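You operate a simulated robot arm through the tools that you are given. There is no shell and no other tool. Be economical: measure what you need, move in short steps, check, and stop when the job is done.

Carry out the task below with a simulated two-armed robot. There is one attempt and no reset: what you move stays moved.

JOB
Shut the lever switch, cover it with the smoked shield and pack up the pink tester.
Fine: hold the switch to shut it; shield in both hands; hold the tester to turn it off, lay it on the pink trolley.
Where things are to end (x, y in the base frame): smoked shield within 50 mm of [540, 180]; pink tester within 60 mm of [620, -400].

The check looks at the end state, three seconds after you hand in, the way a careful person would. Anything else that was tipped, shoved, dropped, spilled or broken makes it a failure. A push-on lid holds only when it is set on centred and level and pressed home; a screw cap is set on level and turned clockwise until tight.

ROBOT AND FRAMES
Two 7-joint arms with two-finger parallel grippers on one trunk, on a base that drives. Base frame: it is fixed to the floor where the robot stands at the start and does not move with it; the origin is under the middle of the robot, x ahead of it, y to its left, z up. Units: mm, degrees, N and s.
The left shoulder is at the start at [50, 165, 1230], the right one opposite. With the tool pointing down near the work surface each hand reaches from about 100 to 540 mm from the robot's upright axis, wherever it stands, measured 20 degrees to its own side. Places, roughly: front of the pink table [600, 300, 800]; handle of the lever switch [500, 200, 900]; tester knob [500, 600, 900]; top of the pink trolley [700, -400, 800]. Payload 3.91 kg a hand.
The TCP of each hand is the grasp point between the finger pads, 30 mm short of the fingertips. In the tool frame z runs along the fingers and y along their closing line. The gripper opens to 110 mm. The fingers are 20 mm wide and 10 mm thick; the gripper's body (48 by 112 mm) begins 55 mm behind the TCP.
Orientation is that of the tool frame in the base frame, as a unit quaternion [w, x, y, z]. With the fingers straight down and closing along the base's y, the tool's x points along the base's -x, its y along +y and its z along -z.

CONTROLS
- The arms move only by the tool nudge_tool. It takes "left_rows", "right_rows" or both (then of equal length, played together; a hand with none holds still); each is one flat list of numbers, 7 for each row, row after row: the shift along the tool's x, y, z in mm, then the turn, a rotation vector about the tool's x, y, z in rad, then the opening, from 0 (shut) to 1 (fully open). In form: [tx, ty, tz, wx, wy, wz, hand, tx, ty, tz, wx, wy, wz, hand, ...]. A call has 1 to 10 rows; each row shifts and turns the commanded pose from where the row before left it, along the tool's axes as they then stand. A row lasts 0.2 s, in which the tool goes at most 50 mm and 8.6 degrees; a call with a longer step from one row to the next is refused whole, and so is a gripper value outside its range. A pose out of reach is approached as far as the arm can. The call stops where the force on the tool passes 40 N (or 10 N more than at its start, if that is more) or the arm is blocked; 0.2 s more then pass. The fingers move at their own pace (about 45 mm/s each) and stop on an object; they squeeze with about 44 N. The grip force told is the motor's: it shows also when the fingers shut on nothing. Time passes only in rows, and 0.2 s behind the last, so rows that do not move let the fingers close. The reply holds the time, the measured pose of the TCP, the force on the tool along the base axes, the opening and the grip force, in the units named above and with some noise, with the torque about the TCP (base axes, N m) and any sound that the robot's microphone picked up.
- Cameras (640 x 400 px; columns grow to the right, rows downward): "scene" is now at [115.1, -4.6, 1395.4]; the picture's right is [-0.03, -1.00, 0.00], its down [-0.61, 0.02, -0.79] and it looks along [0.79, -0.02, -0.61] (base axes); focal length 214 px, centre (320, 200). "left" rides on the left gripper at [72, -17, -103] in its tool frame; the picture's right is [0.23, 0.97, 0.00], its down [-0.76, 0.18, -0.62] and it looks along [-0.61, 0.14, 0.78] (tool axes); focal length 222 px, centre (320, 200). "right" rides on the right gripper at [72, 17, -103] in its tool frame; the picture's right is [-0.23, 0.97, 0.00], its down [-0.76, -0.18, -0.62] and it looks along [-0.61, -0.14, 0.78] (tool axes); focal length 222 px, centre (320, 200). There is no depth. A picture from a camera that has moved, and an enlarged one, comes with that camera's place and axes in the base frame and with its lens.
- camera(camera): a new picture of that camera. It takes no simulated time.
- move_column(by): slides the trunk up (or, below 0, down) by that many mm; the arms and the scene camera ride with it, the base frame stays. It gives what a move gives, with no picture.
- base_move(legs): drives the robot by 1 to 6 legs, each [ahead, left, turn to the left] in mm, mm and degrees, along the robot's own axes; the way and the turn of a leg run together, so that a leg with both is an arc; at most 1500 mm and 180 degrees a leg. The arms and the cameras ride along, it lands a little off, and it stops where it bumps. It gives what a move gives.
- turn_head(pan, tilt): turns the head with the scene camera to pan (to the left, within 80 degrees either way) and tilt (down, from -29 to 69), counted from straight ahead of the robot. It gives what a move gives.
- enlarge(camera, box): a new picture of the part [left, top, right, bottom] of that camera's present view, enlarged. It takes no simulated time.
- job_done(): hands the job in; it is judged then, once.

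Go step by step. Nothing tells you exact positions but the pictures and the camera data: compare them with the known pose of the tool, close in by small moves and look again before you grip or let go. The budget is 120 turns and 108 pictures, counting those below and the enlarged ones. Unless the task says otherwise, let go and move clear before handing in.

The tools are called after ">>>" as a command line: name --argument value ..., lists and objects as JSON in quotes. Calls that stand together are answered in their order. nudge_tool: Moves the arms, as the interface text tells. Its arguments: {"type":"object","properties":{"left_rows":{"type":"array"},"right_rows":{"type":"array"}},"required":[]} The other tools are called the same way: move_column (by) slides the trunk up or down; base_move (legs) drives the base; turn_head (pan, tilt) turns the head that bears the scene camera; camera (camera) takes a picture; enlarge (camera, box) takes an enlarged picture of a part of a camera's view; job_done () hands the job in.

At the start:

```text
time: 0.0
left_tool_pos: [394.6, 356.5, 1215.9]
left_ee_rot: [0.001, 0.0, 1.0, 0.0]
left_force: [0.4, -0.9, -0.9]
left_ft_torque: [0.01, -0.02, -0.02]
left_grip_width: 110.4
left_grip_force: 0.1
right_tool_pos: [349.1, -44.5, 1227.1]
right_ee_rot: [0.0, 0.001, 1.0, 0.001]
right_force: [0.6, 0.8, -0.1]
right_ft_torque: [0.02, 0.02, -0.02]
right_grip_width: 110.2
right_grip_force: 0.1
trunk travel left (down, up): [-450.0, 53.0]
robot x, y, heading: [-0.5, 2.7, -0.1]
head pan, tilt: [-1.6, 37.9]
```

scene: 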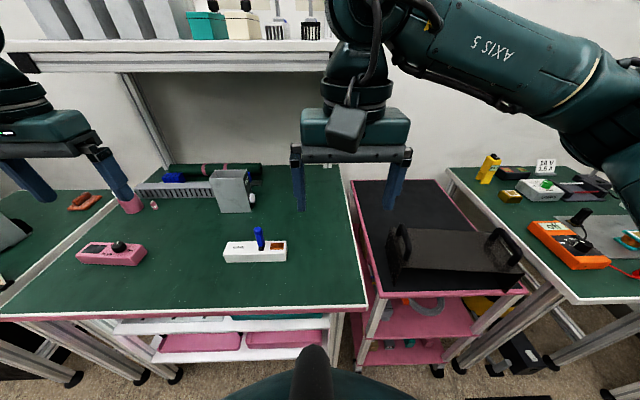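
right: 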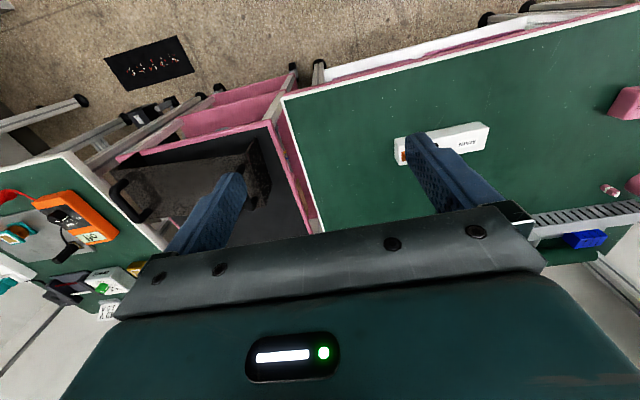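
left: 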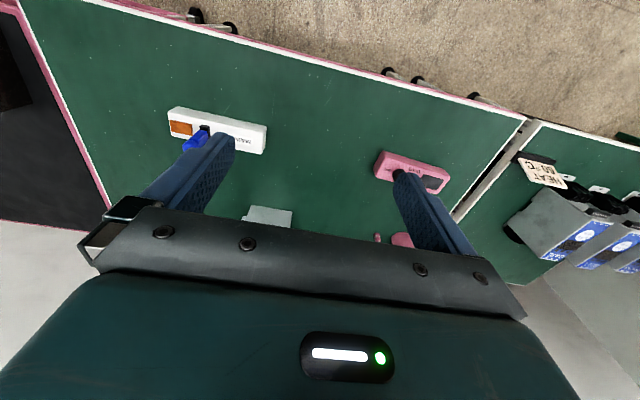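

I see the white lever switch and the pink tester on the pink table, and the smoked shield on the pink trolley to the right. I'll look closer at each first.

>>> enlarge --camera "scene" --box '[200, 210, 310, 280]'

>>> enlarge --camera "scene" --box '[60, 220, 170, 290]'

>>> enlarge --camera "scene" --box '[340, 170, 540, 300]'

>>> enlarge --camera "left" --box '[150, 90, 290, 177]'

```text
5.71 times, centred on (255, 245) of scene
camera zoom: at [115.1, -4.6, 1395.4], right [-0.03, -1.0, 0.0], down [-0.61, 0.02, -0.79], along [0.79, -0.02, -0.61], focal length 1226 px, centre (691, -57)
```

zoom: 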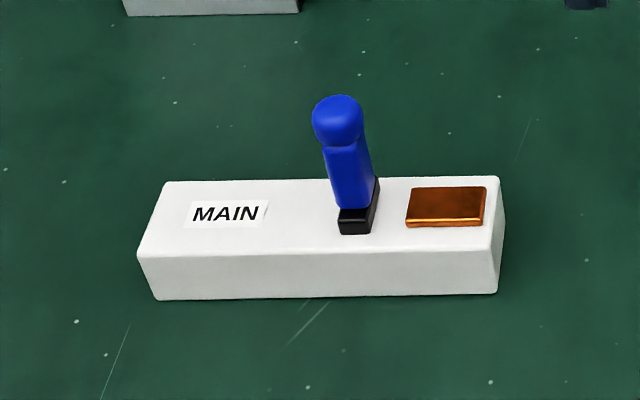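

```text
5.71 times, centred on (115, 255) of scene
camera zoom: at [115.1, -4.6, 1395.4], right [-0.03, -1.0, 0.0], down [-0.61, 0.02, -0.79], along [0.79, -0.02, -0.61], focal length 1226 px, centre (1491, -114)
```

zoom: 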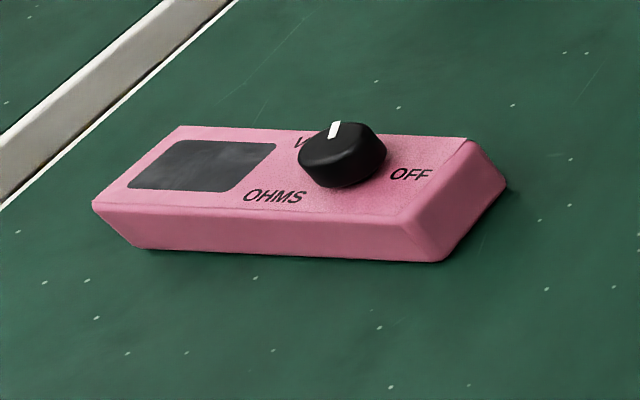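

```text
3.08 times, centred on (440, 235) of scene
camera zoom: at [115.1, -4.6, 1395.4], right [-0.03, -1.0, 0.0], down [-0.61, 0.02, -0.79], along [0.79, -0.02, -0.61], focal length 660 px, centre (-49, 92)
```

zoom: 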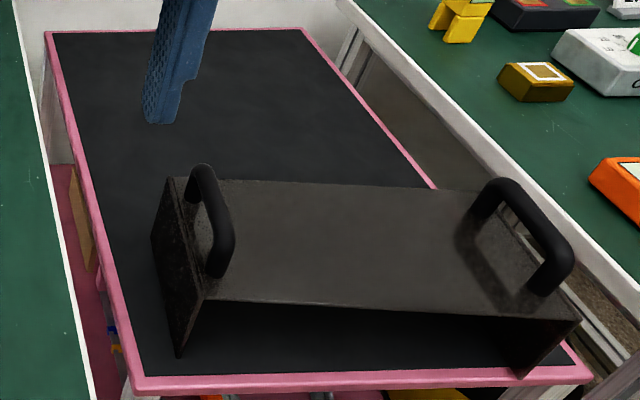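

```text
4.57 times, centred on (220, 134) of left
camera zoom: at [322.2, 340.0, 1318.2], right [-0.23, 0.97, 0.0], down [0.76, 0.18, 0.62], along [0.61, 0.14, -0.78], focal length 1015 px, centre (777, 504)
```

zoom: 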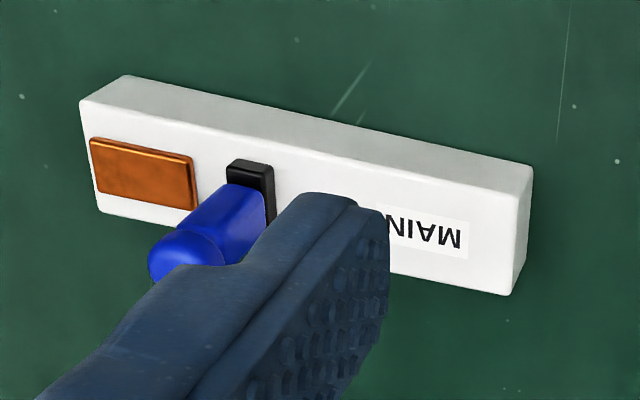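

The switch body looks centred near (545, 180) with its lever pivot around y≈157, the tester is near (575, 620), and the shield is near (500, -410). I'll slide the base left to face the switch and look down to check clearance.

>>> base_move --legs '[[0, 180, 0]]'

>>> turn_head --pan 0 --tilt 65

>>> camera --camera "scene"

```text
time: 2.2
left_tool_pos: [395.8, 534.6, 1213.8]
left_ee_rot: [0.0, 0.0, 1.0, 0.0]
left_force: [0.2, 0.5, 0.1]
left_ft_torque: [-0.04, 0.03, 0.04]
left_grip_width: 109.9
left_grip_force: 0.0
right_tool_pos: [350.1, 135.4, 1225.5]
right_ee_rot: [0.0, 0.002, 1.0, 0.0]
right_force: [-0.2, -0.3, -0.9]
right_ft_torque: [0.0, 0.0, -0.01]
right_grip_width: 110.2
right_grip_force: 0.1
trunk travel left (down, up): [-450.0, 53.0]
robot x, y, heading: [2.1, 182.1, -0.2]
head pan, tilt: [-1.6, 37.9]
```

```text
time: 3.1
left_tool_pos: [395.4, 536.1, 1215.1]
left_ee_rot: [0.0, 0.0, 1.0, 0.0]
left_force: [0.6, 1.0, -0.4]
left_ft_torque: [-0.01, 0.01, 0.02]
left_grip_width: 110.2
left_grip_force: 0.0
right_tool_pos: [350.2, 134.6, 1226.3]
right_ee_rot: [0.0, 0.001, 1.0, 0.001]
right_force: [-0.5, 0.3, -1.3]
right_ft_torque: [-0.03, 0.01, -0.01]
right_grip_width: 110.0
right_grip_force: 0.1
trunk travel left (down, up): [-450.0, 53.0]
robot x, y, heading: [0.6, 178.2, -0.0]
head pan, tilt: [0.0, 65.0]
```

```text
100 pictures are left
camera scene: at [89.6, 176.6, 1360.0], right [0.0, -1.0, 0.0], down [-0.91, 0.0, -0.42], along [0.42, 0.0, -0.91], focal length 214 px, centre (320, 200)
```

scene: 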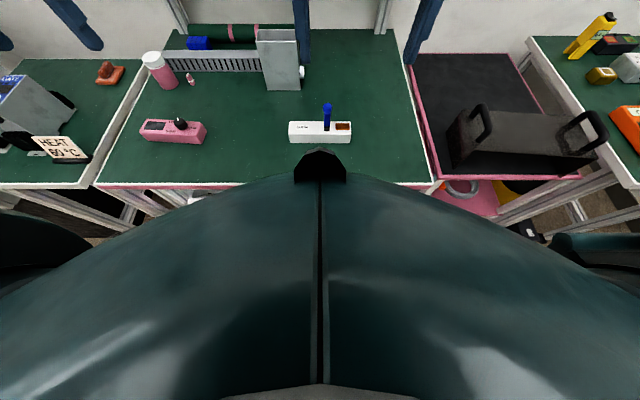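

The body is clear of the table front edge (x≈390). I'll drive ahead 80 mm and turn both grippers so they close along x.

>>> base_move --legs '[[80, 0, 0]]'

>>> nudge_tool --left_rows '[0, 0, 0, 0, 0, 0.15, 1, 0, 0, 0, 0, 0, 0.15, 1, 0, 0, 0, 0, 0, 0.15, 1, 0, 0, 0, 0, 0, 0.15, 1, 0, 0, 0, 0, 0, 0.15, 1, 0, 0, 0, 0, 0, 0.15, 1, 0, 0, 0, 0, 0, 0.15, 1, 0, 0, 0, 0, 0, 0.15, 1, 0, 0, 0, 0, 0, 0.15, 1, 0, 0, 0, 0, 0, 0.15, 1]' --right_rows '[0, 0, 0, 0, 0, -0.15, 0, 0, 0, 0, 0, 0, -0.15, 0, 0, 0, 0, 0, 0, -0.15, 0, 0, 0, 0, 0, 0, -0.15, 0, 0, 0, 0, 0, 0, -0.15, 0, 0, 0, 0, 0, 0, -0.15, 0, 0, 0, 0, 0, 0, -0.15, 0, 0, 0, 0, 0, 0, -0.15, 0, 0, 0, 0, 0, 0, -0.15, 0, 0, 0, 0, 0, 0, -0.15, 0]'

>>> nudge_tool --left_rows '[0, 0, 0, 0, 0, 0.071, 1]' --right_rows '[0, 0, 0, 0, 0, -0.071, 0]'

>>> camera --camera "left"

>>> camera --camera "right"

```text
time: 4.2
left_tool_pos: [477.7, 536.0, 1215.0]
left_ee_rot: [0.0, -0.002, 1.0, 0.0]
left_force: [-0.5, 0.0, -0.7]
left_ft_torque: [-0.01, 0.06, -0.03]
left_grip_width: 110.0
left_grip_force: 0.0
right_tool_pos: [429.4, 134.1, 1226.4]
right_ee_rot: [0.0, -0.001, 1.0, 0.001]
right_force: [0.8, 0.2, 0.0]
right_ft_torque: [-0.01, 0.05, -0.01]
right_grip_width: 109.6
right_grip_force: 0.0
trunk travel left (down, up): [-450.0, 53.0]
robot x, y, heading: [81.7, 178.1, 0.0]
head pan, tilt: [0.0, 65.0]
```

```text
time: 6.4
left_tool_pos: [474.9, 536.5, 1215.7]
left_ee_rot: [0.0, 0.682, 0.731, 0.0]
left_force: [0.1, 0.0, 0.0]
left_ft_torque: [-0.02, -0.01, 0.02]
left_grip_width: 110.1
left_grip_force: 0.2
right_tool_pos: [428.1, 134.2, 1226.5]
right_ee_rot: [0.001, -0.681, 0.732, 0.001]
right_force: [-0.2, 0.0, -0.4]
right_ft_torque: [-0.02, -0.04, -0.04]
right_grip_width: 0.1
right_grip_force: 37.9
trunk travel left (down, up): [-450.0, 53.0]
robot x, y, heading: [78.5, 177.4, -0.1]
head pan, tilt: [0.0, 65.0]
```

```text
time: 6.8
left_tool_pos: [475.4, 535.0, 1214.4]
left_ee_rot: [0.0, 0.707, 0.707, 0.001]
left_force: [-0.4, -0.9, 0.2]
left_ft_torque: [0.01, 0.01, 0.01]
left_grip_width: 109.7
left_grip_force: 0.1
right_tool_pos: [412.0, 140.0, 1224.0]
right_ee_rot: [0.001, -0.706, 0.708, 0.0]
right_force: [0.2, 0.5, -0.4]
right_ft_torque: [-0.01, -0.01, -0.01]
right_grip_width: 0.4
right_grip_force: 37.5
right hand out of reach, approached as far as the arm can: row 1
trunk travel left (down, up): [-450.0, 53.0]
robot x, y, heading: [78.7, 179.0, -0.1]
head pan, tilt: [0.0, 65.0]
```

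```text
99 pictures are left
camera left: at [457.6, 608.4, 1318.5], right [0.97, 0.23, 0.0], down [0.18, -0.76, 0.62], along [0.14, -0.61, -0.78], focal length 222 px, centre (320, 200)
```

left: 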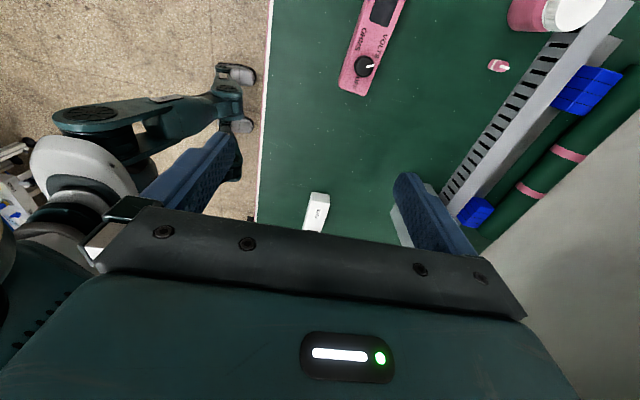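

```text
98 pictures are left
camera right: at [394.0, 66.3, 1328.0], right [-0.97, 0.23, 0.0], down [0.18, 0.76, 0.62], along [0.14, 0.61, -0.78], focal length 222 px, centre (320, 200)
```

right: 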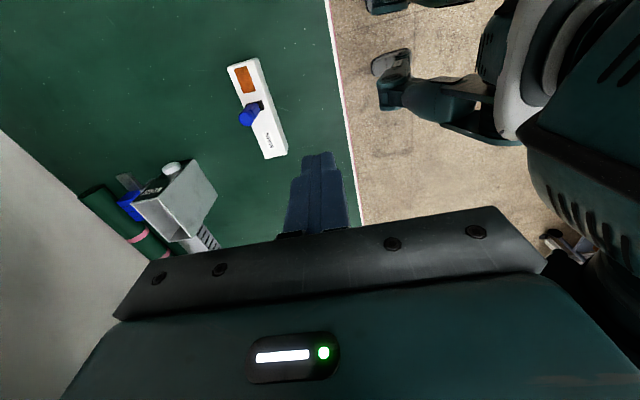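

The right hand is at its reach limit only because it is so high. I'll bring both hands lower: left above the MAIN end of the switch, right just behind the lever.

>>> nudge_tool --left_rows '[-34, 10, 16, 0, 0, 0, 1, -34, 10, 16, 0, 0, 0, 1, -34, 10, 16, 0, 0, 0, 1, -34, 10, 16, 0, 0, 0, 1, -34, 10, 16, 0, 0, 0, 1, -34, 10, 16, 0, 0, 0, 1, -34, 10, 16, 0, 0, 0, 1, -34, 10, 16, 0, 0, 0, 1]' --right_rows '[0, 0, 25, 0, 0, 0, 0, 0, 0, 25, 0, 0, 0, 0, 0, 0, 25, 0, 0, 0, 0, 0, 0, 25, 0, 0, 0, 0, 0, 0, 25, 0, 0, 0, 0, 0, 0, 25, 0, 0, 0, 0, 0, 0, 0, 0, 0, 0, 0, 0, 0, 0, 0, 0, 0, 0]'

>>> camera --camera "left"

>>> camera --camera "right"

```text
time: 8.6
left_tool_pos: [531.3, 305.6, 1096.3]
left_ee_rot: [0.002, 0.706, 0.708, 0.001]
left_force: [0.1, -0.4, 0.1]
left_ft_torque: [-0.02, 0.0, 0.0]
left_grip_width: 110.0
left_grip_force: 0.0
left hand out of reach, approached as far as the arm can: row 7, 8
right_tool_pos: [409.3, 140.6, 1107.7]
right_ee_rot: [0.0, -0.705, 0.709, -0.001]
right_force: [-0.7, -0.1, -0.1]
right_ft_torque: [0.03, 0.02, 0.02]
right_grip_width: 0.1
right_grip_force: 37.8
right hand out of reach, approached as far as the arm can: row 5, 6
trunk travel left (down, up): [-450.0, 53.0]
robot x, y, heading: [81.8, 178.2, 0.3]
head pan, tilt: [0.0, 65.0]
```

```text
97 pictures are left
camera left: at [514.4, 379.2, 1200.1], right [0.97, 0.23, 0.0], down [0.18, -0.76, 0.62], along [0.14, -0.61, -0.78], focal length 222 px, centre (320, 200)
```

left: 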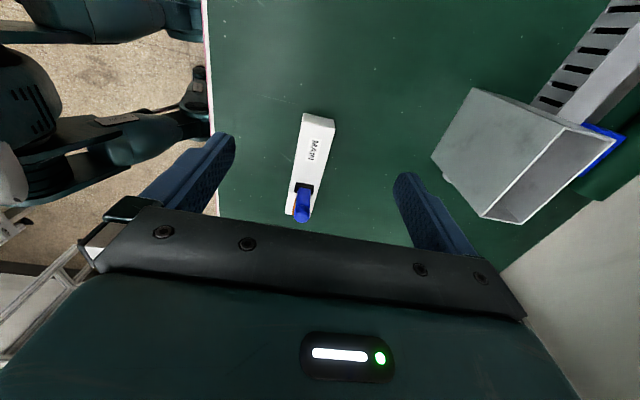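

```text
96 pictures are left
camera right: at [392.6, 67.1, 1211.6], right [-0.97, 0.23, 0.0], down [0.18, 0.76, 0.62], along [0.15, 0.61, -0.78], focal length 222 px, centre (320, 200)
```

right: 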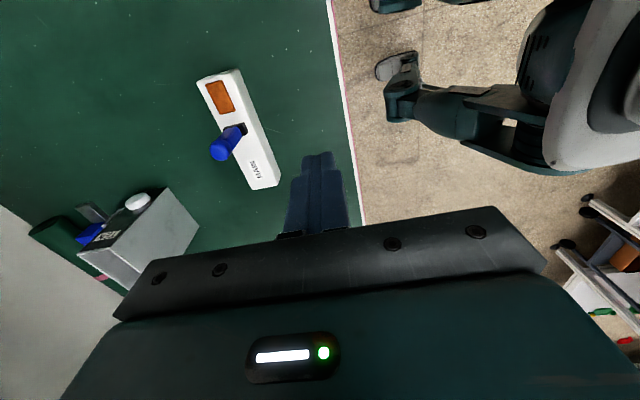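

Both hands sit near their reach limit from here. There is room for the base to go further forward, so I'll drive 90 mm ahead and then lower.

>>> base_move --legs '[[90, 0, 0]]'

>>> nudge_tool --left_rows '[-10, -14, 20, 0, 0, 0, 1, -10, -14, 20, 0, 0, 0, 1, -10, -14, 20, 0, 0, 0, 1, -10, -14, 20, 0, 0, 0, 1]' --right_rows '[0, 0, 20, 0, 0, 0, 0, 0, 0, 20, 0, 0, 0, 0, 0, 0, 20, 0, 0, 0, 0, 0, 0, 0, 0, 0, 0, 0]'

>>> camera --camera "left"

>>> camera --camera "right"

>>> camera --camera "scene"

```text
time: 9.7
left_tool_pos: [584.4, 306.5, 1096.7]
left_ee_rot: [0.001, 0.706, 0.708, 0.001]
left_force: [-0.1, 0.0, 0.9]
left_ft_torque: [0.0, 0.0, -0.02]
left_grip_width: 110.0
left_grip_force: 0.0
right_tool_pos: [462.2, 141.4, 1106.9]
right_ee_rot: [0.0, -0.706, 0.709, 0.0]
right_force: [0.3, 0.3, -0.9]
right_ft_torque: [-0.02, -0.02, 0.01]
right_grip_width: 0.1
right_grip_force: 38.1
trunk travel left (down, up): [-450.0, 53.0]
robot x, y, heading: [131.8, 178.7, 0.0]
head pan, tilt: [0.0, 65.0]
stopped in leg 1: the robot was blocked; the commanded pose is now the measured one
```

```text
time: 10.7
left_tool_pos: [517.2, 297.3, 1027.8]
left_ee_rot: [0.001, 0.706, 0.708, 0.0]
left_force: [-0.5, -0.8, -0.4]
left_ft_torque: [0.02, 0.04, -0.02]
left_grip_width: 110.0
left_grip_force: 0.1
left hand out of reach, approached as far as the arm can: row 1, 2, 3, 4
right_tool_pos: [462.9, 140.2, 1097.0]
right_ee_rot: [0.0, -0.703, 0.711, 0.001]
right_force: [-0.9, -0.3, -0.3]
right_ft_torque: [0.02, 0.03, -0.03]
right_grip_width: 0.0
right_grip_force: 38.0
right hand out of reach, approached as far as the arm can: row 1, 2, 3
trunk travel left (down, up): [-450.0, 53.0]
robot x, y, heading: [132.2, 178.7, 0.1]
head pan, tilt: [0.0, 65.0]
```

```text
95 pictures are left
camera left: at [499.9, 369.6, 1130.4], right [0.97, 0.23, 0.0], down [0.18, -0.76, 0.62], along [0.14, -0.61, -0.78], focal length 222 px, centre (320, 200)
```

left: 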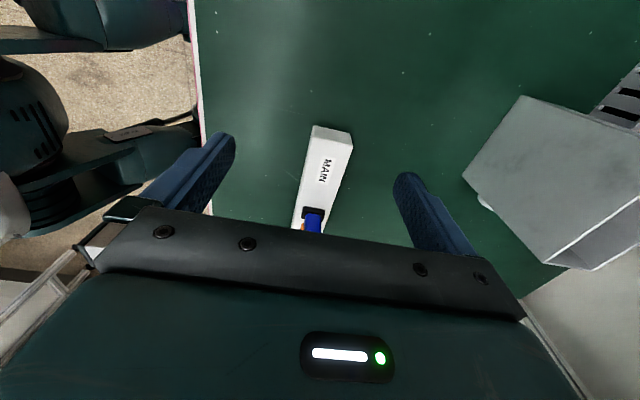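

```text
94 pictures are left
camera right: at [446.0, 66.9, 1201.4], right [-0.97, 0.24, 0.0], down [0.19, 0.76, 0.62], along [0.15, 0.61, -0.78], focal length 222 px, centre (320, 200)
```

right: 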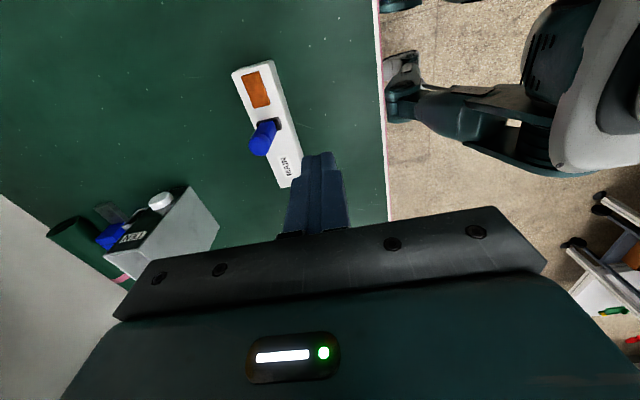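

```text
93 pictures are left
camera scene: at [223.5, 176.7, 1360.0], right [0.0, -1.0, 0.0], down [-0.91, 0.0, -0.42], along [0.42, 0.0, -0.91], focal length 214 px, centre (320, 200)
```

scene: 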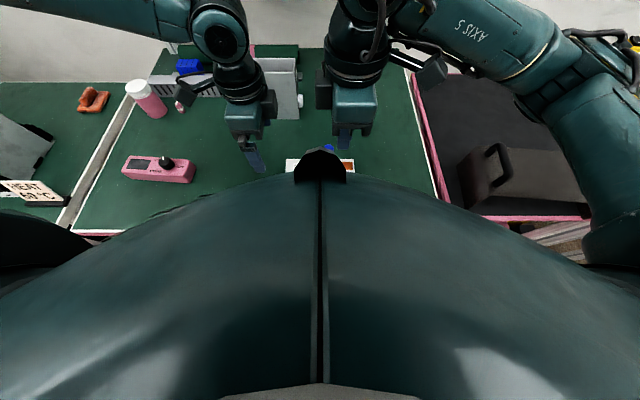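

The base stopped at x≈132 against the table edge, so I'll back off a little. Then I'll test whether bringing the right hand back toward neutral yaw and the left hand lower frees them.

>>> base_move --legs '[[-12, 0, 0]]'

>>> nudge_tool --left_rows '[0, 0, 15, 0, 0, 0, 1, 0, 0, 15, 0, 0, 0, 1, 0, 0, 15, 0, 0, 0, 1, 0, 0, 15, 0, 0, 0, 1, 0, 0, 15, 0, 0, 0, 1, 0, 0, 15, 0, 0, 0, 1, 0, 0, 0, 0, 0, 0, 1, 0, 0, 0, 0, 0, 0, 1, 0, 0, 0, 0, 0, 0, 1, 0, 0, 0, 0, 0, 0, 1]' --right_rows '[0, 0, 0, 0, 0, 0.15, 0, 0, 0, 0, 0, 0, 0.15, 0, 0, 0, 0, 0, 0, 0.15, 0, 0, 0, 0, 0, 0, 0.15, 0, 0, 0, 10, 0, 0, 0.15, 0, 0, 0, 10, 0, 0, 0.15, 0, 0, 0, 10, 0, 0, 0.15, 0, 0, 0, 10, 0, 0, 0.15, 0, 0, 0, 10, 0, 0, 0.15, 0, 0, 0, 10, 0, 0, 0.15, 0]'

```text
time: 11.5
left_tool_pos: [504.6, 296.1, 1027.2]
left_ee_rot: [0.002, 0.706, 0.708, 0.0]
left_force: [0.2, -0.2, -0.9]
left_ft_torque: [-0.02, -0.02, 0.01]
left_grip_width: 109.9
left_grip_force: 0.1
right_tool_pos: [450.6, 140.9, 1096.2]
right_ee_rot: [0.0, -0.703, 0.711, 0.0]
right_force: [0.6, 0.6, 0.4]
right_ft_torque: [0.0, 0.0, -0.04]
right_grip_width: 0.1
right_grip_force: 37.9
trunk travel left (down, up): [-450.0, 53.0]
robot x, y, heading: [123.5, 178.2, 0.0]
head pan, tilt: [0.0, 65.0]
```

```text
time: 13.7
left_tool_pos: [495.1, 332.2, 959.0]
left_ee_rot: [0.003, 0.706, 0.709, -0.001]
left_force: [0.7, -0.8, 0.4]
left_ft_torque: [0.02, 0.02, -0.01]
left_grip_width: 109.9
left_grip_force: 0.1
left hand out of reach, approached as far as the arm can: row 1, 2, 3, 4, 5, 6
right_tool_pos: [450.8, 140.3, 1036.3]
right_ee_rot: [-0.001, -0.028, 1.0, 0.0]
right_force: [0.5, 0.4, 0.0]
right_ft_torque: [-0.05, 0.0, 0.04]
right_grip_width: 0.2
right_grip_force: 38.0
trunk travel left (down, up): [-450.0, 53.0]
robot x, y, heading: [119.4, 180.7, 0.2]
head pan, tilt: [0.0, 65.0]
```

Outward yaw pushes the left hand outboard. Tilting its wrist 30° outward, so the fingers reach in from the left, should suit the arm, so I'll try that. The right hand stays in neutral yaw, where it moves freely.

>>> nudge_tool --left_rows '[0, 0, 0, 0, -0.13, 0, 1, 0, 0, 0, 0, -0.13, 0, 1, 0, 0, 0, 0, -0.13, 0, 1, 0, 0, 0, 0, -0.13, 0, 1, -17, 10, 10, 0, 0, 0, 1, -17, 10, 10, 0, 0, 0, 1, -17, 10, 10, 0, 0, 0, 1]'

>>> camera --camera "left"

>>> camera --camera "right"

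```text
time: 15.3
left_tool_pos: [524.8, 272.3, 958.6]
left_ee_rot: [0.182, 0.682, 0.684, -0.181]
left_force: [-0.2, 0.3, -0.7]
left_ft_torque: [0.01, -0.05, -0.03]
left_grip_width: 110.0
left_grip_force: 0.1
right_tool_pos: [450.8, 140.5, 1035.0]
right_ee_rot: [0.0, -0.03, 1.0, 0.0]
right_force: [0.4, 0.0, -0.7]
right_ft_torque: [0.0, 0.02, 0.04]
right_grip_width: 0.2
right_grip_force: 38.0
trunk travel left (down, up): [-450.0, 53.0]
robot x, y, heading: [124.3, 179.0, -0.1]
head pan, tilt: [0.0, 65.0]
```

```text
92 pictures are left
camera left: at [507.3, 386.4, 1011.6], right [0.97, 0.2, -0.11], down [0.18, -0.35, 0.92], along [0.15, -0.92, -0.38], focal length 222 px, centre (320, 200)
```

left: 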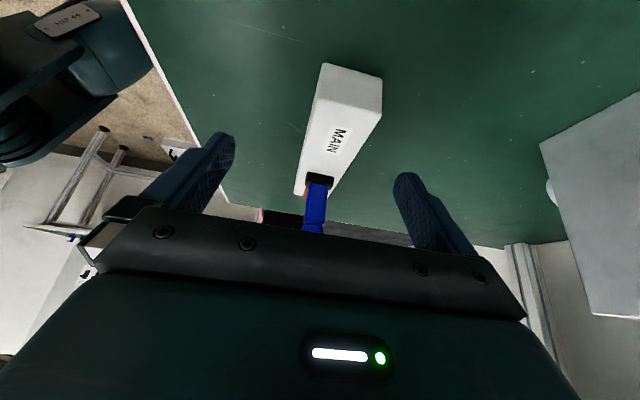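

```text
91 pictures are left
camera right: at [378.6, 151.4, 1141.5], right [0.17, 0.99, 0.0], down [0.77, -0.13, 0.62], along [0.61, -0.1, -0.78], focal length 222 px, centre (320, 200)
```

right: 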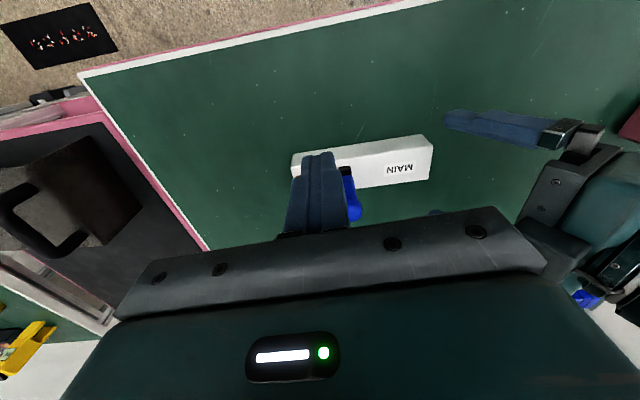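

The left hand now reaches. I'll enlarge both wrist views to triangulate the switch.

>>> enlarge --camera "right" --box '[280, 110, 460, 222]'

>>> enlarge --camera "left" --box '[240, 50, 420, 162]'

>>> enlarge --camera "left" --box '[260, 140, 380, 240]'

```text
3.56 times, centred on (370, 166) of right
camera zoom: at [378.6, 151.4, 1141.5], right [0.17, 0.99, 0.0], down [0.77, -0.13, 0.62], along [0.61, -0.1, -0.78], focal length 790 px, centre (142, 321)
```

zoom: 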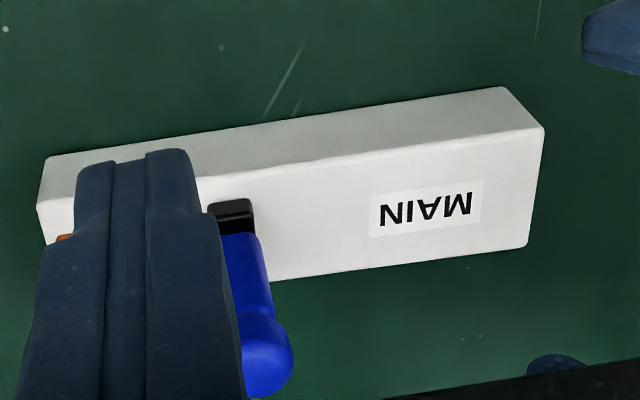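

```text
3.56 times, centred on (330, 106) of left
camera zoom: at [507.3, 386.4, 1011.6], right [0.97, 0.2, -0.11], down [0.18, -0.35, 0.92], along [0.15, -0.92, -0.38], focal length 790 px, centre (284, 534)
```

zoom: 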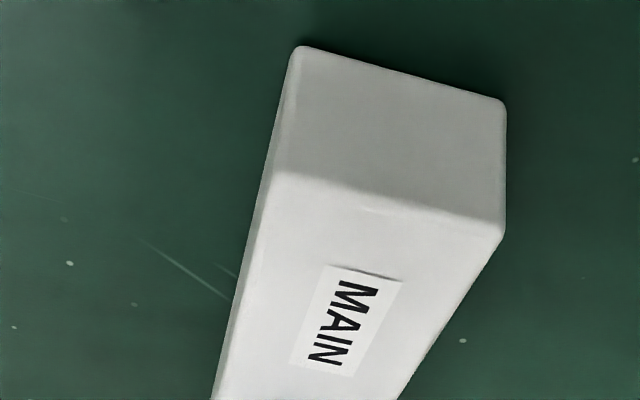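

```text
4.00 times, centred on (320, 190) of left
camera zoom: at [507.3, 386.4, 1011.6], right [0.97, 0.2, -0.11], down [0.18, -0.35, 0.92], along [0.15, -0.92, -0.38], focal length 888 px, centre (320, 240)
```

zoom: 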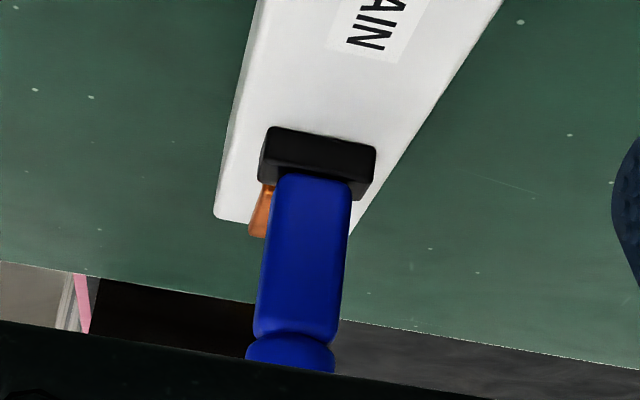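

The switch body spans x≈515–564 and y up to ≈266, with its top at z≈890 on a table at z≈853. The lever pivot is near (538, 157, 897) and the ball near (538, 160, 958). I'm lowering the left hand to straddle the MAIN end.

>>> nudge_tool --left_rows '[2, 5, 18, 0, 0, 0, 1, 2, 5, 18, 0, 0, 0, 1, 2, 5, 18, 0, 0, 0, 1, 2, 0, 12, 0, 0, 0, 1]'

>>> camera --camera "left"

>>> camera --camera "right"

```text
time: 16.3
left_tool_pos: [518.6, 282.0, 947.2]
left_ee_rot: [0.183, 0.682, 0.684, -0.182]
left_force: [0.1, -0.2, -0.6]
left_ft_torque: [0.01, -0.03, 0.0]
left_grip_width: 110.0
left_grip_force: 0.0
left hand out of reach, approached as far as the arm can: row 1, 2, 3, 4
right_tool_pos: [452.1, 141.6, 1037.0]
right_ee_rot: [-0.001, -0.029, 1.0, -0.001]
right_force: [0.0, 0.2, -0.1]
right_ft_torque: [-0.02, 0.02, -0.01]
right_grip_width: 0.0
right_grip_force: 37.6
trunk travel left (down, up): [-450.0, 53.0]
robot x, y, heading: [124.8, 178.1, -0.0]
head pan, tilt: [0.0, 65.0]
```

```text
87 pictures are left
camera left: at [502.6, 396.2, 1000.6], right [0.97, 0.2, -0.11], down [0.18, -0.35, 0.92], along [0.15, -0.92, -0.38], focal length 222 px, centre (320, 200)
```

left: 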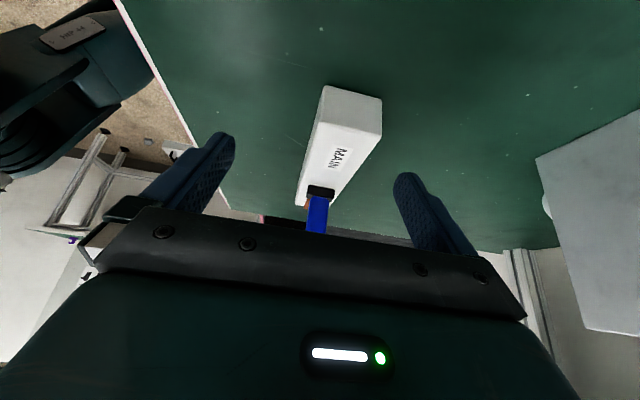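

```text
86 pictures are left
camera right: at [378.3, 152.0, 1141.6], right [0.17, 0.99, 0.0], down [0.77, -0.13, 0.62], along [0.61, -0.11, -0.78], focal length 222 px, centre (320, 200)
```

right: 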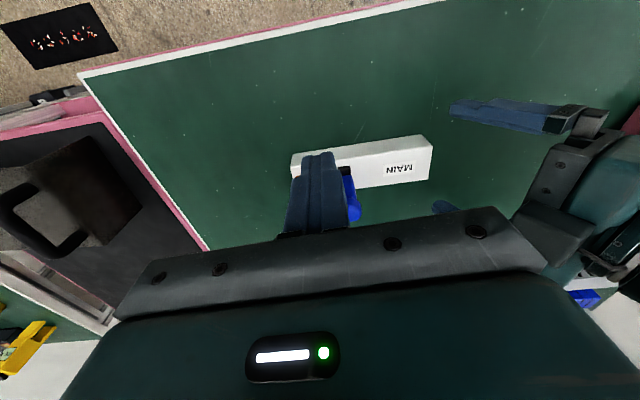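

The limit tightens as the hand drops relative to the shoulder, so lowering the trunk should help. I'll raise both hands first, then lower the trunk by 150.

>>> nudge_tool --left_rows '[-15, 0, -26, 0, 0, 0, 1, -15, 0, -26, 0, 0, 0, 1, -15, 0, -26, 0, 0, 0, 1, -15, 0, -26, 0, 0, 0, 1, -15, 0, -26, 0, 0, 0, 1]' --right_rows '[0, 0, -20, 0, 0, 0, 0, 0, 0, -20, 0, 0, 0, 0, 0, 0, -20, 0, 0, 0, 0, 0, 0, -20, 0, 0, 0, 0, 0, 0, -20, 0, 0, 0, 0]'

>>> move_column --by -150

```text
time: 17.5
left_tool_pos: [520.1, 281.0, 1098.4]
left_ee_rot: [0.183, 0.682, 0.685, -0.182]
left_force: [0.6, -0.5, 0.2]
left_ft_torque: [0.01, 0.01, 0.03]
left_grip_width: 110.1
left_grip_force: 0.1
right_tool_pos: [451.8, 139.4, 1138.1]
right_ee_rot: [-0.001, -0.03, 1.0, 0.0]
right_force: [-0.1, 0.2, -1.0]
right_ft_torque: [-0.02, 0.04, 0.01]
right_grip_width: 0.4
right_grip_force: 38.0
trunk travel left (down, up): [-450.0, 53.0]
robot x, y, heading: [118.1, 176.7, -0.1]
head pan, tilt: [0.0, 65.0]
```

```text
time: 19.2
left_tool_pos: [519.2, 281.5, 948.3]
left_ee_rot: [0.183, 0.682, 0.684, -0.182]
left_force: [0.6, -0.1, 0.0]
left_ft_torque: [0.05, 0.0, -0.01]
left_grip_width: 110.1
left_grip_force: 0.0
right_tool_pos: [450.0, 139.3, 986.1]
right_ee_rot: [-0.001, -0.03, 1.0, 0.001]
right_force: [-0.4, 0.1, 0.0]
right_ft_torque: [0.01, 0.02, 0.03]
right_grip_width: 0.0
right_grip_force: 36.8
trunk travel left (down, up): [-300.0, 203.0]
robot x, y, heading: [122.0, 181.2, -0.1]
head pan, tilt: [0.0, 65.0]
```

The trunk is down 150 mm. Now I'll retry lowering the left hand to the switch.

>>> nudge_tool --left_rows '[-1, 7, 17, 0, 0, 0, 1, -1, 7, 17, 0, 0, 0, 1, -1, 7, 17, 0, 0, 0, 1, -2, 0, 10, 0, 0, 0, 1]'

>>> camera --camera "left"

>>> camera --camera "right"

```text
time: 20.2
left_tool_pos: [542.4, 245.7, 896.3]
left_ee_rot: [0.183, 0.682, 0.684, -0.182]
left_force: [0.1, 0.0, 0.8]
left_ft_torque: [0.01, -0.02, -0.01]
left_grip_width: 109.9
left_grip_force: 0.1
right_tool_pos: [451.1, 139.4, 986.9]
right_ee_rot: [-0.001, -0.03, 1.0, 0.001]
right_force: [-0.3, -0.6, -0.2]
right_ft_torque: [0.03, 0.01, 0.02]
right_grip_width: 0.0
right_grip_force: 37.7
trunk travel left (down, up): [-300.0, 203.0]
robot x, y, heading: [122.8, 177.1, 0.1]
head pan, tilt: [0.0, 65.0]
```

```text
85 pictures are left
camera left: at [524.4, 360.8, 950.5], right [0.97, 0.2, -0.11], down [0.18, -0.35, 0.92], along [0.15, -0.92, -0.38], focal length 222 px, centre (320, 200)
```

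left: 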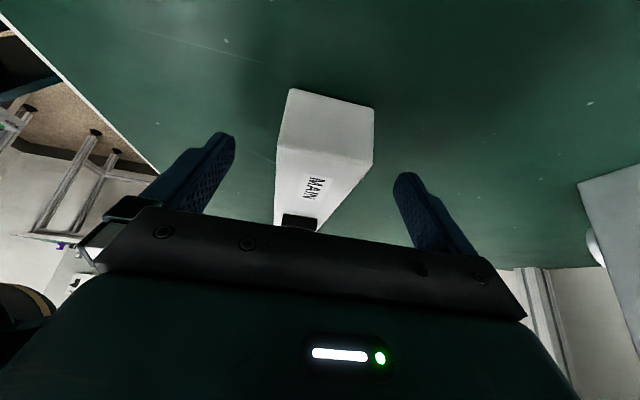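

```text
84 pictures are left
camera right: at [378.3, 151.4, 1091.5], right [0.17, 0.99, 0.0], down [0.77, -0.13, 0.62], along [0.61, -0.1, -0.78], focal length 222 px, centre (320, 200)
```

right: 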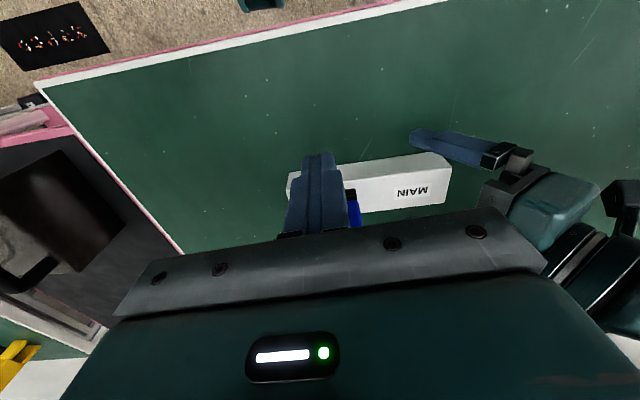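

The fingers straddle the body at the MAIN end. I'll go 6 mm lower and close.

>>> nudge_tool --left_rows '[3.5, -2, 6, 0, 0, 0, 1, 0, 0, 0, 0, 0, 0, 0, 0, 0, 0, 0, 0, 0, 0, 0, 0, 0, 0, 0, 0, 0, 0, 0, 0, 0, 0, 0, 0, 0, 0, 0, 0, 0, 0, 0]'

>>> camera --camera "left"

>>> camera --camera "right"

```text
time: 21.6
left_tool_pos: [539.4, 245.9, 890.1]
left_ee_rot: [0.183, 0.682, 0.684, -0.182]
left_force: [-0.6, -0.5, 0.1]
left_ft_torque: [-0.02, 0.06, -0.05]
left_grip_width: 49.7
left_grip_force: 44.1
right_tool_pos: [451.3, 139.0, 987.1]
right_ee_rot: [0.001, -0.03, 1.0, 0.0]
right_force: [-0.5, -0.3, 0.5]
right_ft_torque: [-0.02, 0.0, 0.02]
right_grip_width: 0.1
right_grip_force: 38.4
trunk travel left (down, up): [-300.0, 203.0]
robot x, y, heading: [123.9, 175.9, -0.1]
head pan, tilt: [0.0, 65.0]
```

```text
83 pictures are left
camera left: at [522.2, 361.1, 943.6], right [0.97, 0.2, -0.11], down [0.18, -0.35, 0.92], along [0.14, -0.92, -0.38], focal length 222 px, centre (320, 200)
```

left: 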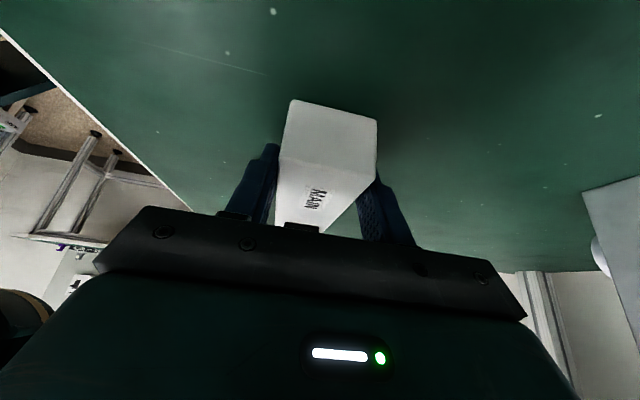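

```text
82 pictures are left
camera right: at [378.2, 151.5, 1091.5], right [0.17, 0.99, 0.0], down [0.77, -0.13, 0.62], along [0.61, -0.1, -0.78], focal length 222 px, centre (320, 200)
```

right: 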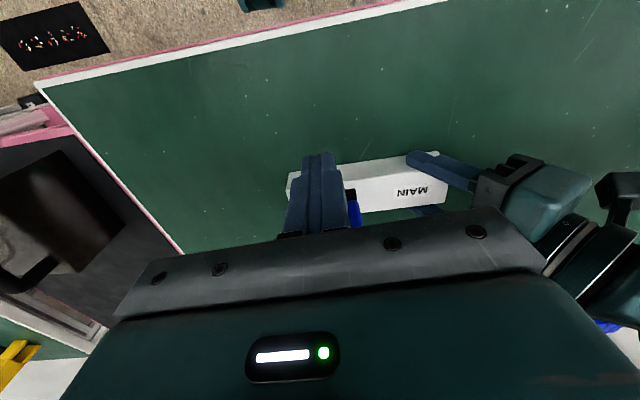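

The left hand holds the switch (49.7 mm wide). Next I'll bring the closed right fingers to the +y side of the lever.

>>> nudge_tool --right_rows '[0, 25, 0, 0, 0, 0.06, 0, 0, 25, 0, 0, 0, 0, 0, -29, 0, 0, 0, 0, 0, 0, -29, 0, 0, 0, 0, 0, 0, -29, 0, 0, 0, 0, 0, 0, 0, 0, 18, 0, 0, 0, 0]'

>>> camera --camera "right"

>>> turn_head --pan 0 --tilt 45

>>> camera --camera "scene"

```text
time: 23.0
left_tool_pos: [541.1, 247.3, 890.7]
left_ee_rot: [0.184, 0.681, 0.685, -0.182]
left_force: [-0.7, 0.0, -0.2]
left_ft_torque: [-0.01, -0.02, 0.0]
left_grip_width: 49.6
left_grip_force: 44.0
right_tool_pos: [537.3, 188.9, 969.4]
right_ee_rot: [-0.001, 0.0, 1.0, -0.001]
right_force: [0.4, -0.4, 0.0]
right_ft_torque: [0.02, 0.03, 0.02]
right_grip_width: 0.1
right_grip_force: 37.5
trunk travel left (down, up): [-300.0, 203.0]
robot x, y, heading: [125.2, 178.1, -0.2]
head pan, tilt: [0.0, 65.0]
```

```text
81 pictures are left
camera right: at [465.4, 205.5, 1073.9], right [0.23, 0.97, 0.0], down [0.76, -0.18, 0.62], along [0.61, -0.14, -0.78], focal length 222 px, centre (320, 200)
```

right: 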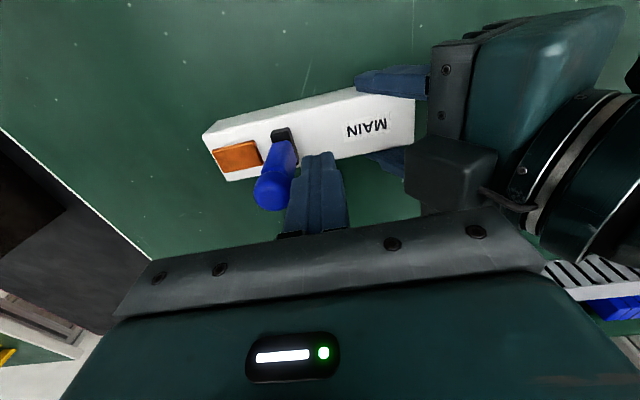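

```text
time: 23.9
left_tool_pos: [539.9, 245.3, 890.0]
left_ee_rot: [0.183, 0.682, 0.684, -0.182]
left_force: [0.1, -0.2, 0.5]
left_ft_torque: [-0.05, 0.06, -0.02]
left_grip_width: 49.6
left_grip_force: 43.4
right_tool_pos: [537.3, 190.1, 969.6]
right_ee_rot: [0.0, 0.0, 1.0, 0.0]
right_force: [0.2, -0.1, 0.1]
right_ft_torque: [0.0, -0.01, -0.02]
right_grip_width: 0.0
right_grip_force: 37.7
trunk travel left (down, up): [-300.0, 203.0]
robot x, y, heading: [120.7, 180.7, 0.0]
head pan, tilt: [0.0, 45.0]
```

```text
80 pictures are left
camera scene: at [232.3, 176.7, 1235.0], right [0.0, -1.0, 0.0], down [-0.71, 0.0, -0.71], along [0.71, 0.0, -0.71], focal length 214 px, centre (320, 200)
```

scene: 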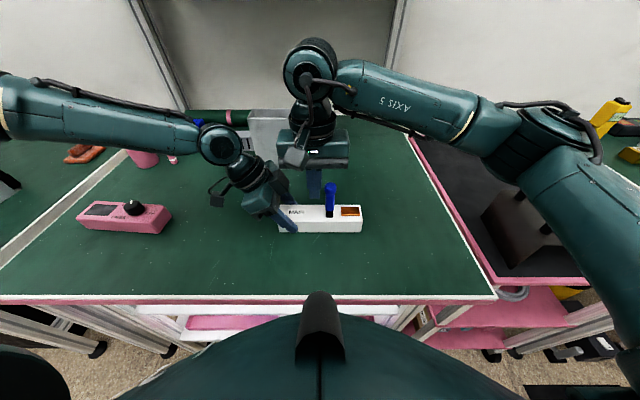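

The fingers are on the +y side of the lever. I'll lower them a bit and push toward -y.

>>> nudge_tool --right_rows '[0, 0, 20, 0, 0, 0, 0, 0, -10, 0, 0, 0, 0, 0, 0, -10, 0, 0, 0, 0, 0, 0, -10, 0, 0, 0, 0, 0, 0, -10, 0, 0, 0, 0, 0, 0, -10, 0, 0, 0, 0, 0, 0, -10, 2, 0, 0, 0, 0]'

>>> camera --camera "right"

>>> enlarge --camera "scene" --box '[240, 150, 400, 250]'

```text
time: 25.3
left_tool_pos: [539.0, 243.9, 893.3]
left_ee_rot: [0.186, 0.683, 0.682, -0.184]
left_force: [-0.7, 0.0, -0.1]
left_ft_torque: [-0.72, 0.34, -0.12]
left_grip_width: 49.7
left_grip_force: 43.9
right_tool_pos: [536.8, 145.2, 952.1]
right_ee_rot: [0.002, -0.003, 1.0, 0.01]
right_force: [-2.4, -0.7, 7.7]
right_ft_torque: [-0.05, 0.06, -0.01]
right_grip_width: 0.0
right_grip_force: 37.1
trunk travel left (down, up): [-300.0, 203.0]
robot x, y, heading: [125.4, 180.3, 0.2]
head pan, tilt: [0.0, 45.0]
stopped in row 7 (right hand): the force on the tool passed its limit at 42 N (the readings are from after the stop); the commanded pose is now the measured one
```

```text
79 pictures are left
camera right: at [462.8, 158.2, 1057.0], right [0.22, 0.98, 0.02], down [0.76, -0.18, 0.62], along [0.61, -0.12, -0.78], focal length 222 px, centre (320, 200)
```

right: 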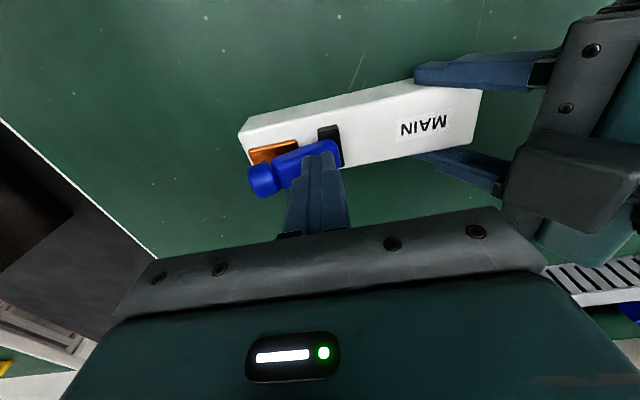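

```text
4.00 times, centred on (320, 200) of scene
camera zoom: at [231.6, 177.1, 1235.2], right [0.0, -1.0, 0.0], down [-0.71, 0.0, -0.71], along [0.71, 0.0, -0.71], focal length 858 px, centre (320, 200)
```

zoom: 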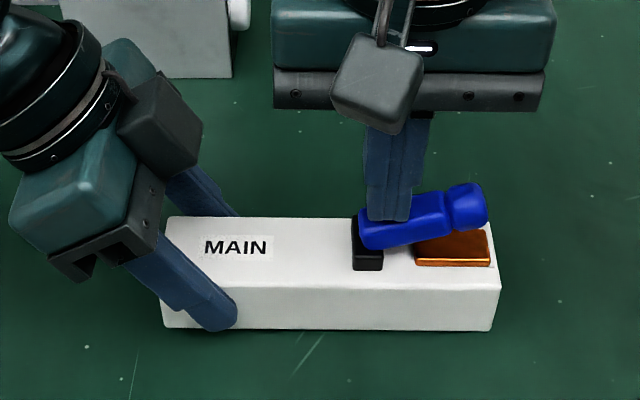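

The lever is most of the way down but still looks slightly raised. I'll lift the right fingers, move over the lever's end and press it home.

>>> nudge_tool --right_rows '[0, 5, -20, 0, 0, 0, 0, 0, 0, -20, 0, 0, 0, 0, 0, -22, 0, 0, 0, 0, 0, 0, -22, 0, 0, 0, 0, 0, 0, 0, 10, 0, 0, 0, 0, 0, 0, 10, 0, 0, 0, 0, 0, 0, 10, 0, 0, 0, 0, 0, 0, 8, 0, 0, 0, 0, 0, 0, 8, 0, 0, 0, 0, 0, 0, 8, 0, 0, 0, 0]'

>>> enlarge --camera "scene" --box '[240, 150, 400, 250]'

```text
time: 27.1
left_tool_pos: [538.5, 243.1, 893.0]
left_ee_rot: [0.187, 0.681, 0.684, -0.184]
left_force: [-1.4, 1.5, 3.2]
left_ft_torque: [-1.16, 0.5, -0.32]
left_grip_width: 49.7
left_grip_force: 43.8
right_tool_pos: [535.1, 106.1, 965.8]
right_ee_rot: [0.01, -0.004, 1.0, 0.013]
right_force: [-4.0, -1.6, 17.1]
right_ft_torque: [-0.16, 0.08, -0.01]
right_grip_width: 0.0
right_grip_force: 38.3
trunk travel left (down, up): [-300.0, 203.0]
robot x, y, heading: [120.6, 177.8, 0.1]
head pan, tilt: [0.0, 45.0]
stopped in row 8 (right hand): the force on the tool passed its limit at 48 N (the readings are from after the stop); the commanded pose is now the measured one
```

```text
4.00 times, centred on (320, 200) of scene
camera zoom: at [230.6, 177.0, 1235.3], right [0.0, -1.0, 0.0], down [-0.71, 0.0, -0.71], along [0.71, 0.0, -0.71], focal length 858 px, centre (320, 200)
```

zoom: 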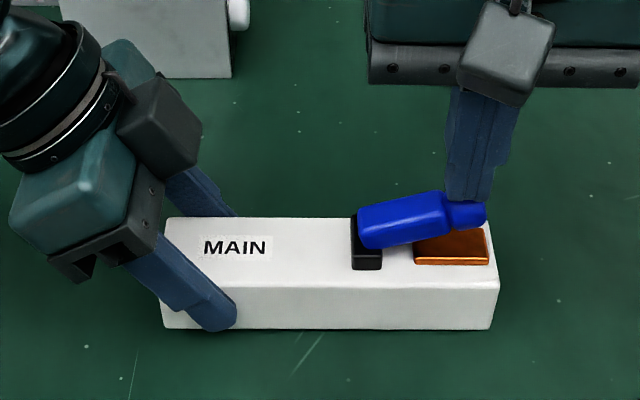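

The force rose to 48 N against the lever. I'll lift the right hand and look closely to see whether it's seated on the copper.

>>> nudge_tool --right_rows '[0, 0, -20, 0, 0, 0, 0, 0, -10, -20, 0, 0, 0, 0, 0, -20, -20, 0, 0, 0, 0, 0, -20, 0, 0, 0, 0, 0]'

>>> enlarge --camera "right" --box '[280, 90, 460, 202]'

>>> enlarge --camera "scene" --box '[310, 180, 380, 224]'

```text
time: 28.1
left_tool_pos: [540.0, 243.9, 892.1]
left_ee_rot: [0.186, 0.681, 0.684, -0.183]
left_force: [-1.4, -3.3, 6.6]
left_ft_torque: [-1.35, 0.09, -0.18]
left_grip_width: 49.6
left_grip_force: 44.4
right_tool_pos: [536.6, 53.0, 1022.0]
right_ee_rot: [0.008, -0.003, 1.0, 0.013]
right_force: [0.2, -0.6, 0.0]
right_ft_torque: [0.0, 0.01, -0.02]
right_grip_width: 0.2
right_grip_force: 37.8
trunk travel left (down, up): [-300.0, 203.0]
robot x, y, heading: [123.3, 181.3, 0.3]
head pan, tilt: [0.0, 45.0]
```

```text
3.56 times, centred on (370, 146) of right
camera zoom: at [462.2, 66.3, 1125.7], right [0.22, 0.97, 0.03], down [0.75, -0.19, 0.63], along [0.62, -0.12, -0.78], focal length 790 px, centre (142, 392)
```

zoom: 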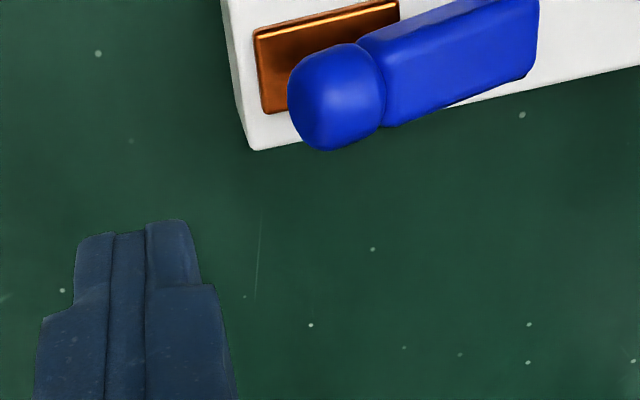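

```text
9.09 times, centred on (345, 202) of scene
camera zoom: at [231.8, 176.3, 1235.1], right [0.0, -1.0, 0.0], down [-0.71, 0.0, -0.71], along [0.71, 0.0, -0.71], focal length 1950 px, centre (93, 182)
```

zoom: 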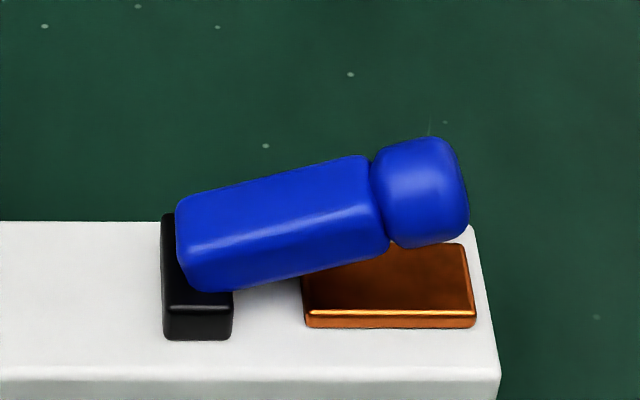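

The lever is still about 15° short of the copper. I'll press again, slowly, on the ball.

>>> nudge_tool --right_rows '[0, 25, 0, 0, 0, 0, 0, 0, 24, 0, 0, 0, 0, 0, 0, 0, 20, 0, 0, 0, 0, 0, 0, 20, 0, 0, 0, 0, 0, 0, 10, 0, 0, 0, 0, 0, 0, 3, 0, 0, 0, 0, 0, 0, 3, 0, 0, 0, 0, 0, 0, 3, 0, 0, 0, 0, 0, 0, 3, 0, 0, 0, 0, 0, 0, 3, 0, 0, 0, 0]'

>>> nudge_tool --right_rows '[0, 0, 2, 0, 0, 0, 0, 0, 0, 2, 0, 0, 0, 0, 0, 0, 2, 0, 0, 0, 0, 0, 0, 2, 0, 0, 0, 0, 0, 0, 2, 0, 0, 0, 0, 0, 0, 2, 0, 0, 0, 0, 0, 0, 2, 0, 0, 0, 0, 0, 0, 2, 0, 0, 0, 0, 0, 0, 2, 0, 0, 0, 0, 0, 0, 2, 0, 0, 0, 0]'

>>> enlarge --camera "scene" --box '[240, 150, 400, 250]'

```text
time: 30.2
left_tool_pos: [539.7, 245.7, 891.3]
left_ee_rot: [0.186, 0.68, 0.685, -0.183]
left_force: [-0.4, 1.6, 2.6]
left_ft_torque: [-0.95, 0.39, -0.25]
left_grip_width: 49.5
left_grip_force: 43.6
right_tool_pos: [537.8, 104.6, 964.8]
right_ee_rot: [0.014, -0.004, 1.0, 0.014]
right_force: [-5.0, -0.4, 15.0]
right_ft_torque: [-0.08, 0.1, 0.02]
right_grip_width: 0.0
right_grip_force: 37.8
trunk travel left (down, up): [-300.0, 203.0]
robot x, y, heading: [121.2, 180.3, -0.1]
head pan, tilt: [0.0, 45.0]
stopped in row 10 (right hand): the force on the tool passed its limit at 44 N (the readings are from after the stop); the commanded pose is now the measured one
```

```text
time: 30.8
left_tool_pos: [540.6, 244.8, 890.3]
left_ee_rot: [0.186, 0.679, 0.685, -0.184]
left_force: [0.0, 2.5, 3.5]
left_ft_torque: [-1.1, 0.36, -0.26]
left_grip_width: 49.5
left_grip_force: 44.2
right_tool_pos: [538.7, 103.9, 965.5]
right_ee_rot: [0.017, -0.004, 1.0, 0.016]
right_force: [-4.5, -2.7, 16.4]
right_ft_torque: [-0.08, 0.1, 0.01]
right_grip_width: 0.0
right_grip_force: 37.3
trunk travel left (down, up): [-300.0, 203.0]
robot x, y, heading: [119.7, 178.3, 0.2]
head pan, tilt: [0.0, 45.0]
stopped in row 3 (right hand): the force on the tool passed its limit at 43 N (the readings are from after the stop); the commanded pose is now the measured one
```

```text
4.00 times, centred on (320, 200) of scene
camera zoom: at [230.5, 176.6, 1235.1], right [0.0, -1.0, 0.0], down [-0.71, 0.0, -0.71], along [0.71, 0.0, -0.71], focal length 858 px, centre (320, 200)
```

zoom: 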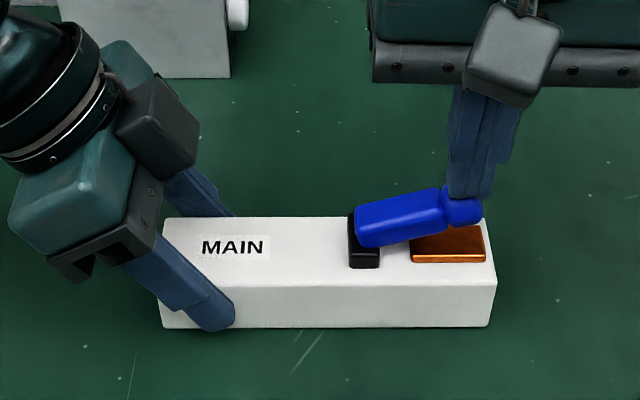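

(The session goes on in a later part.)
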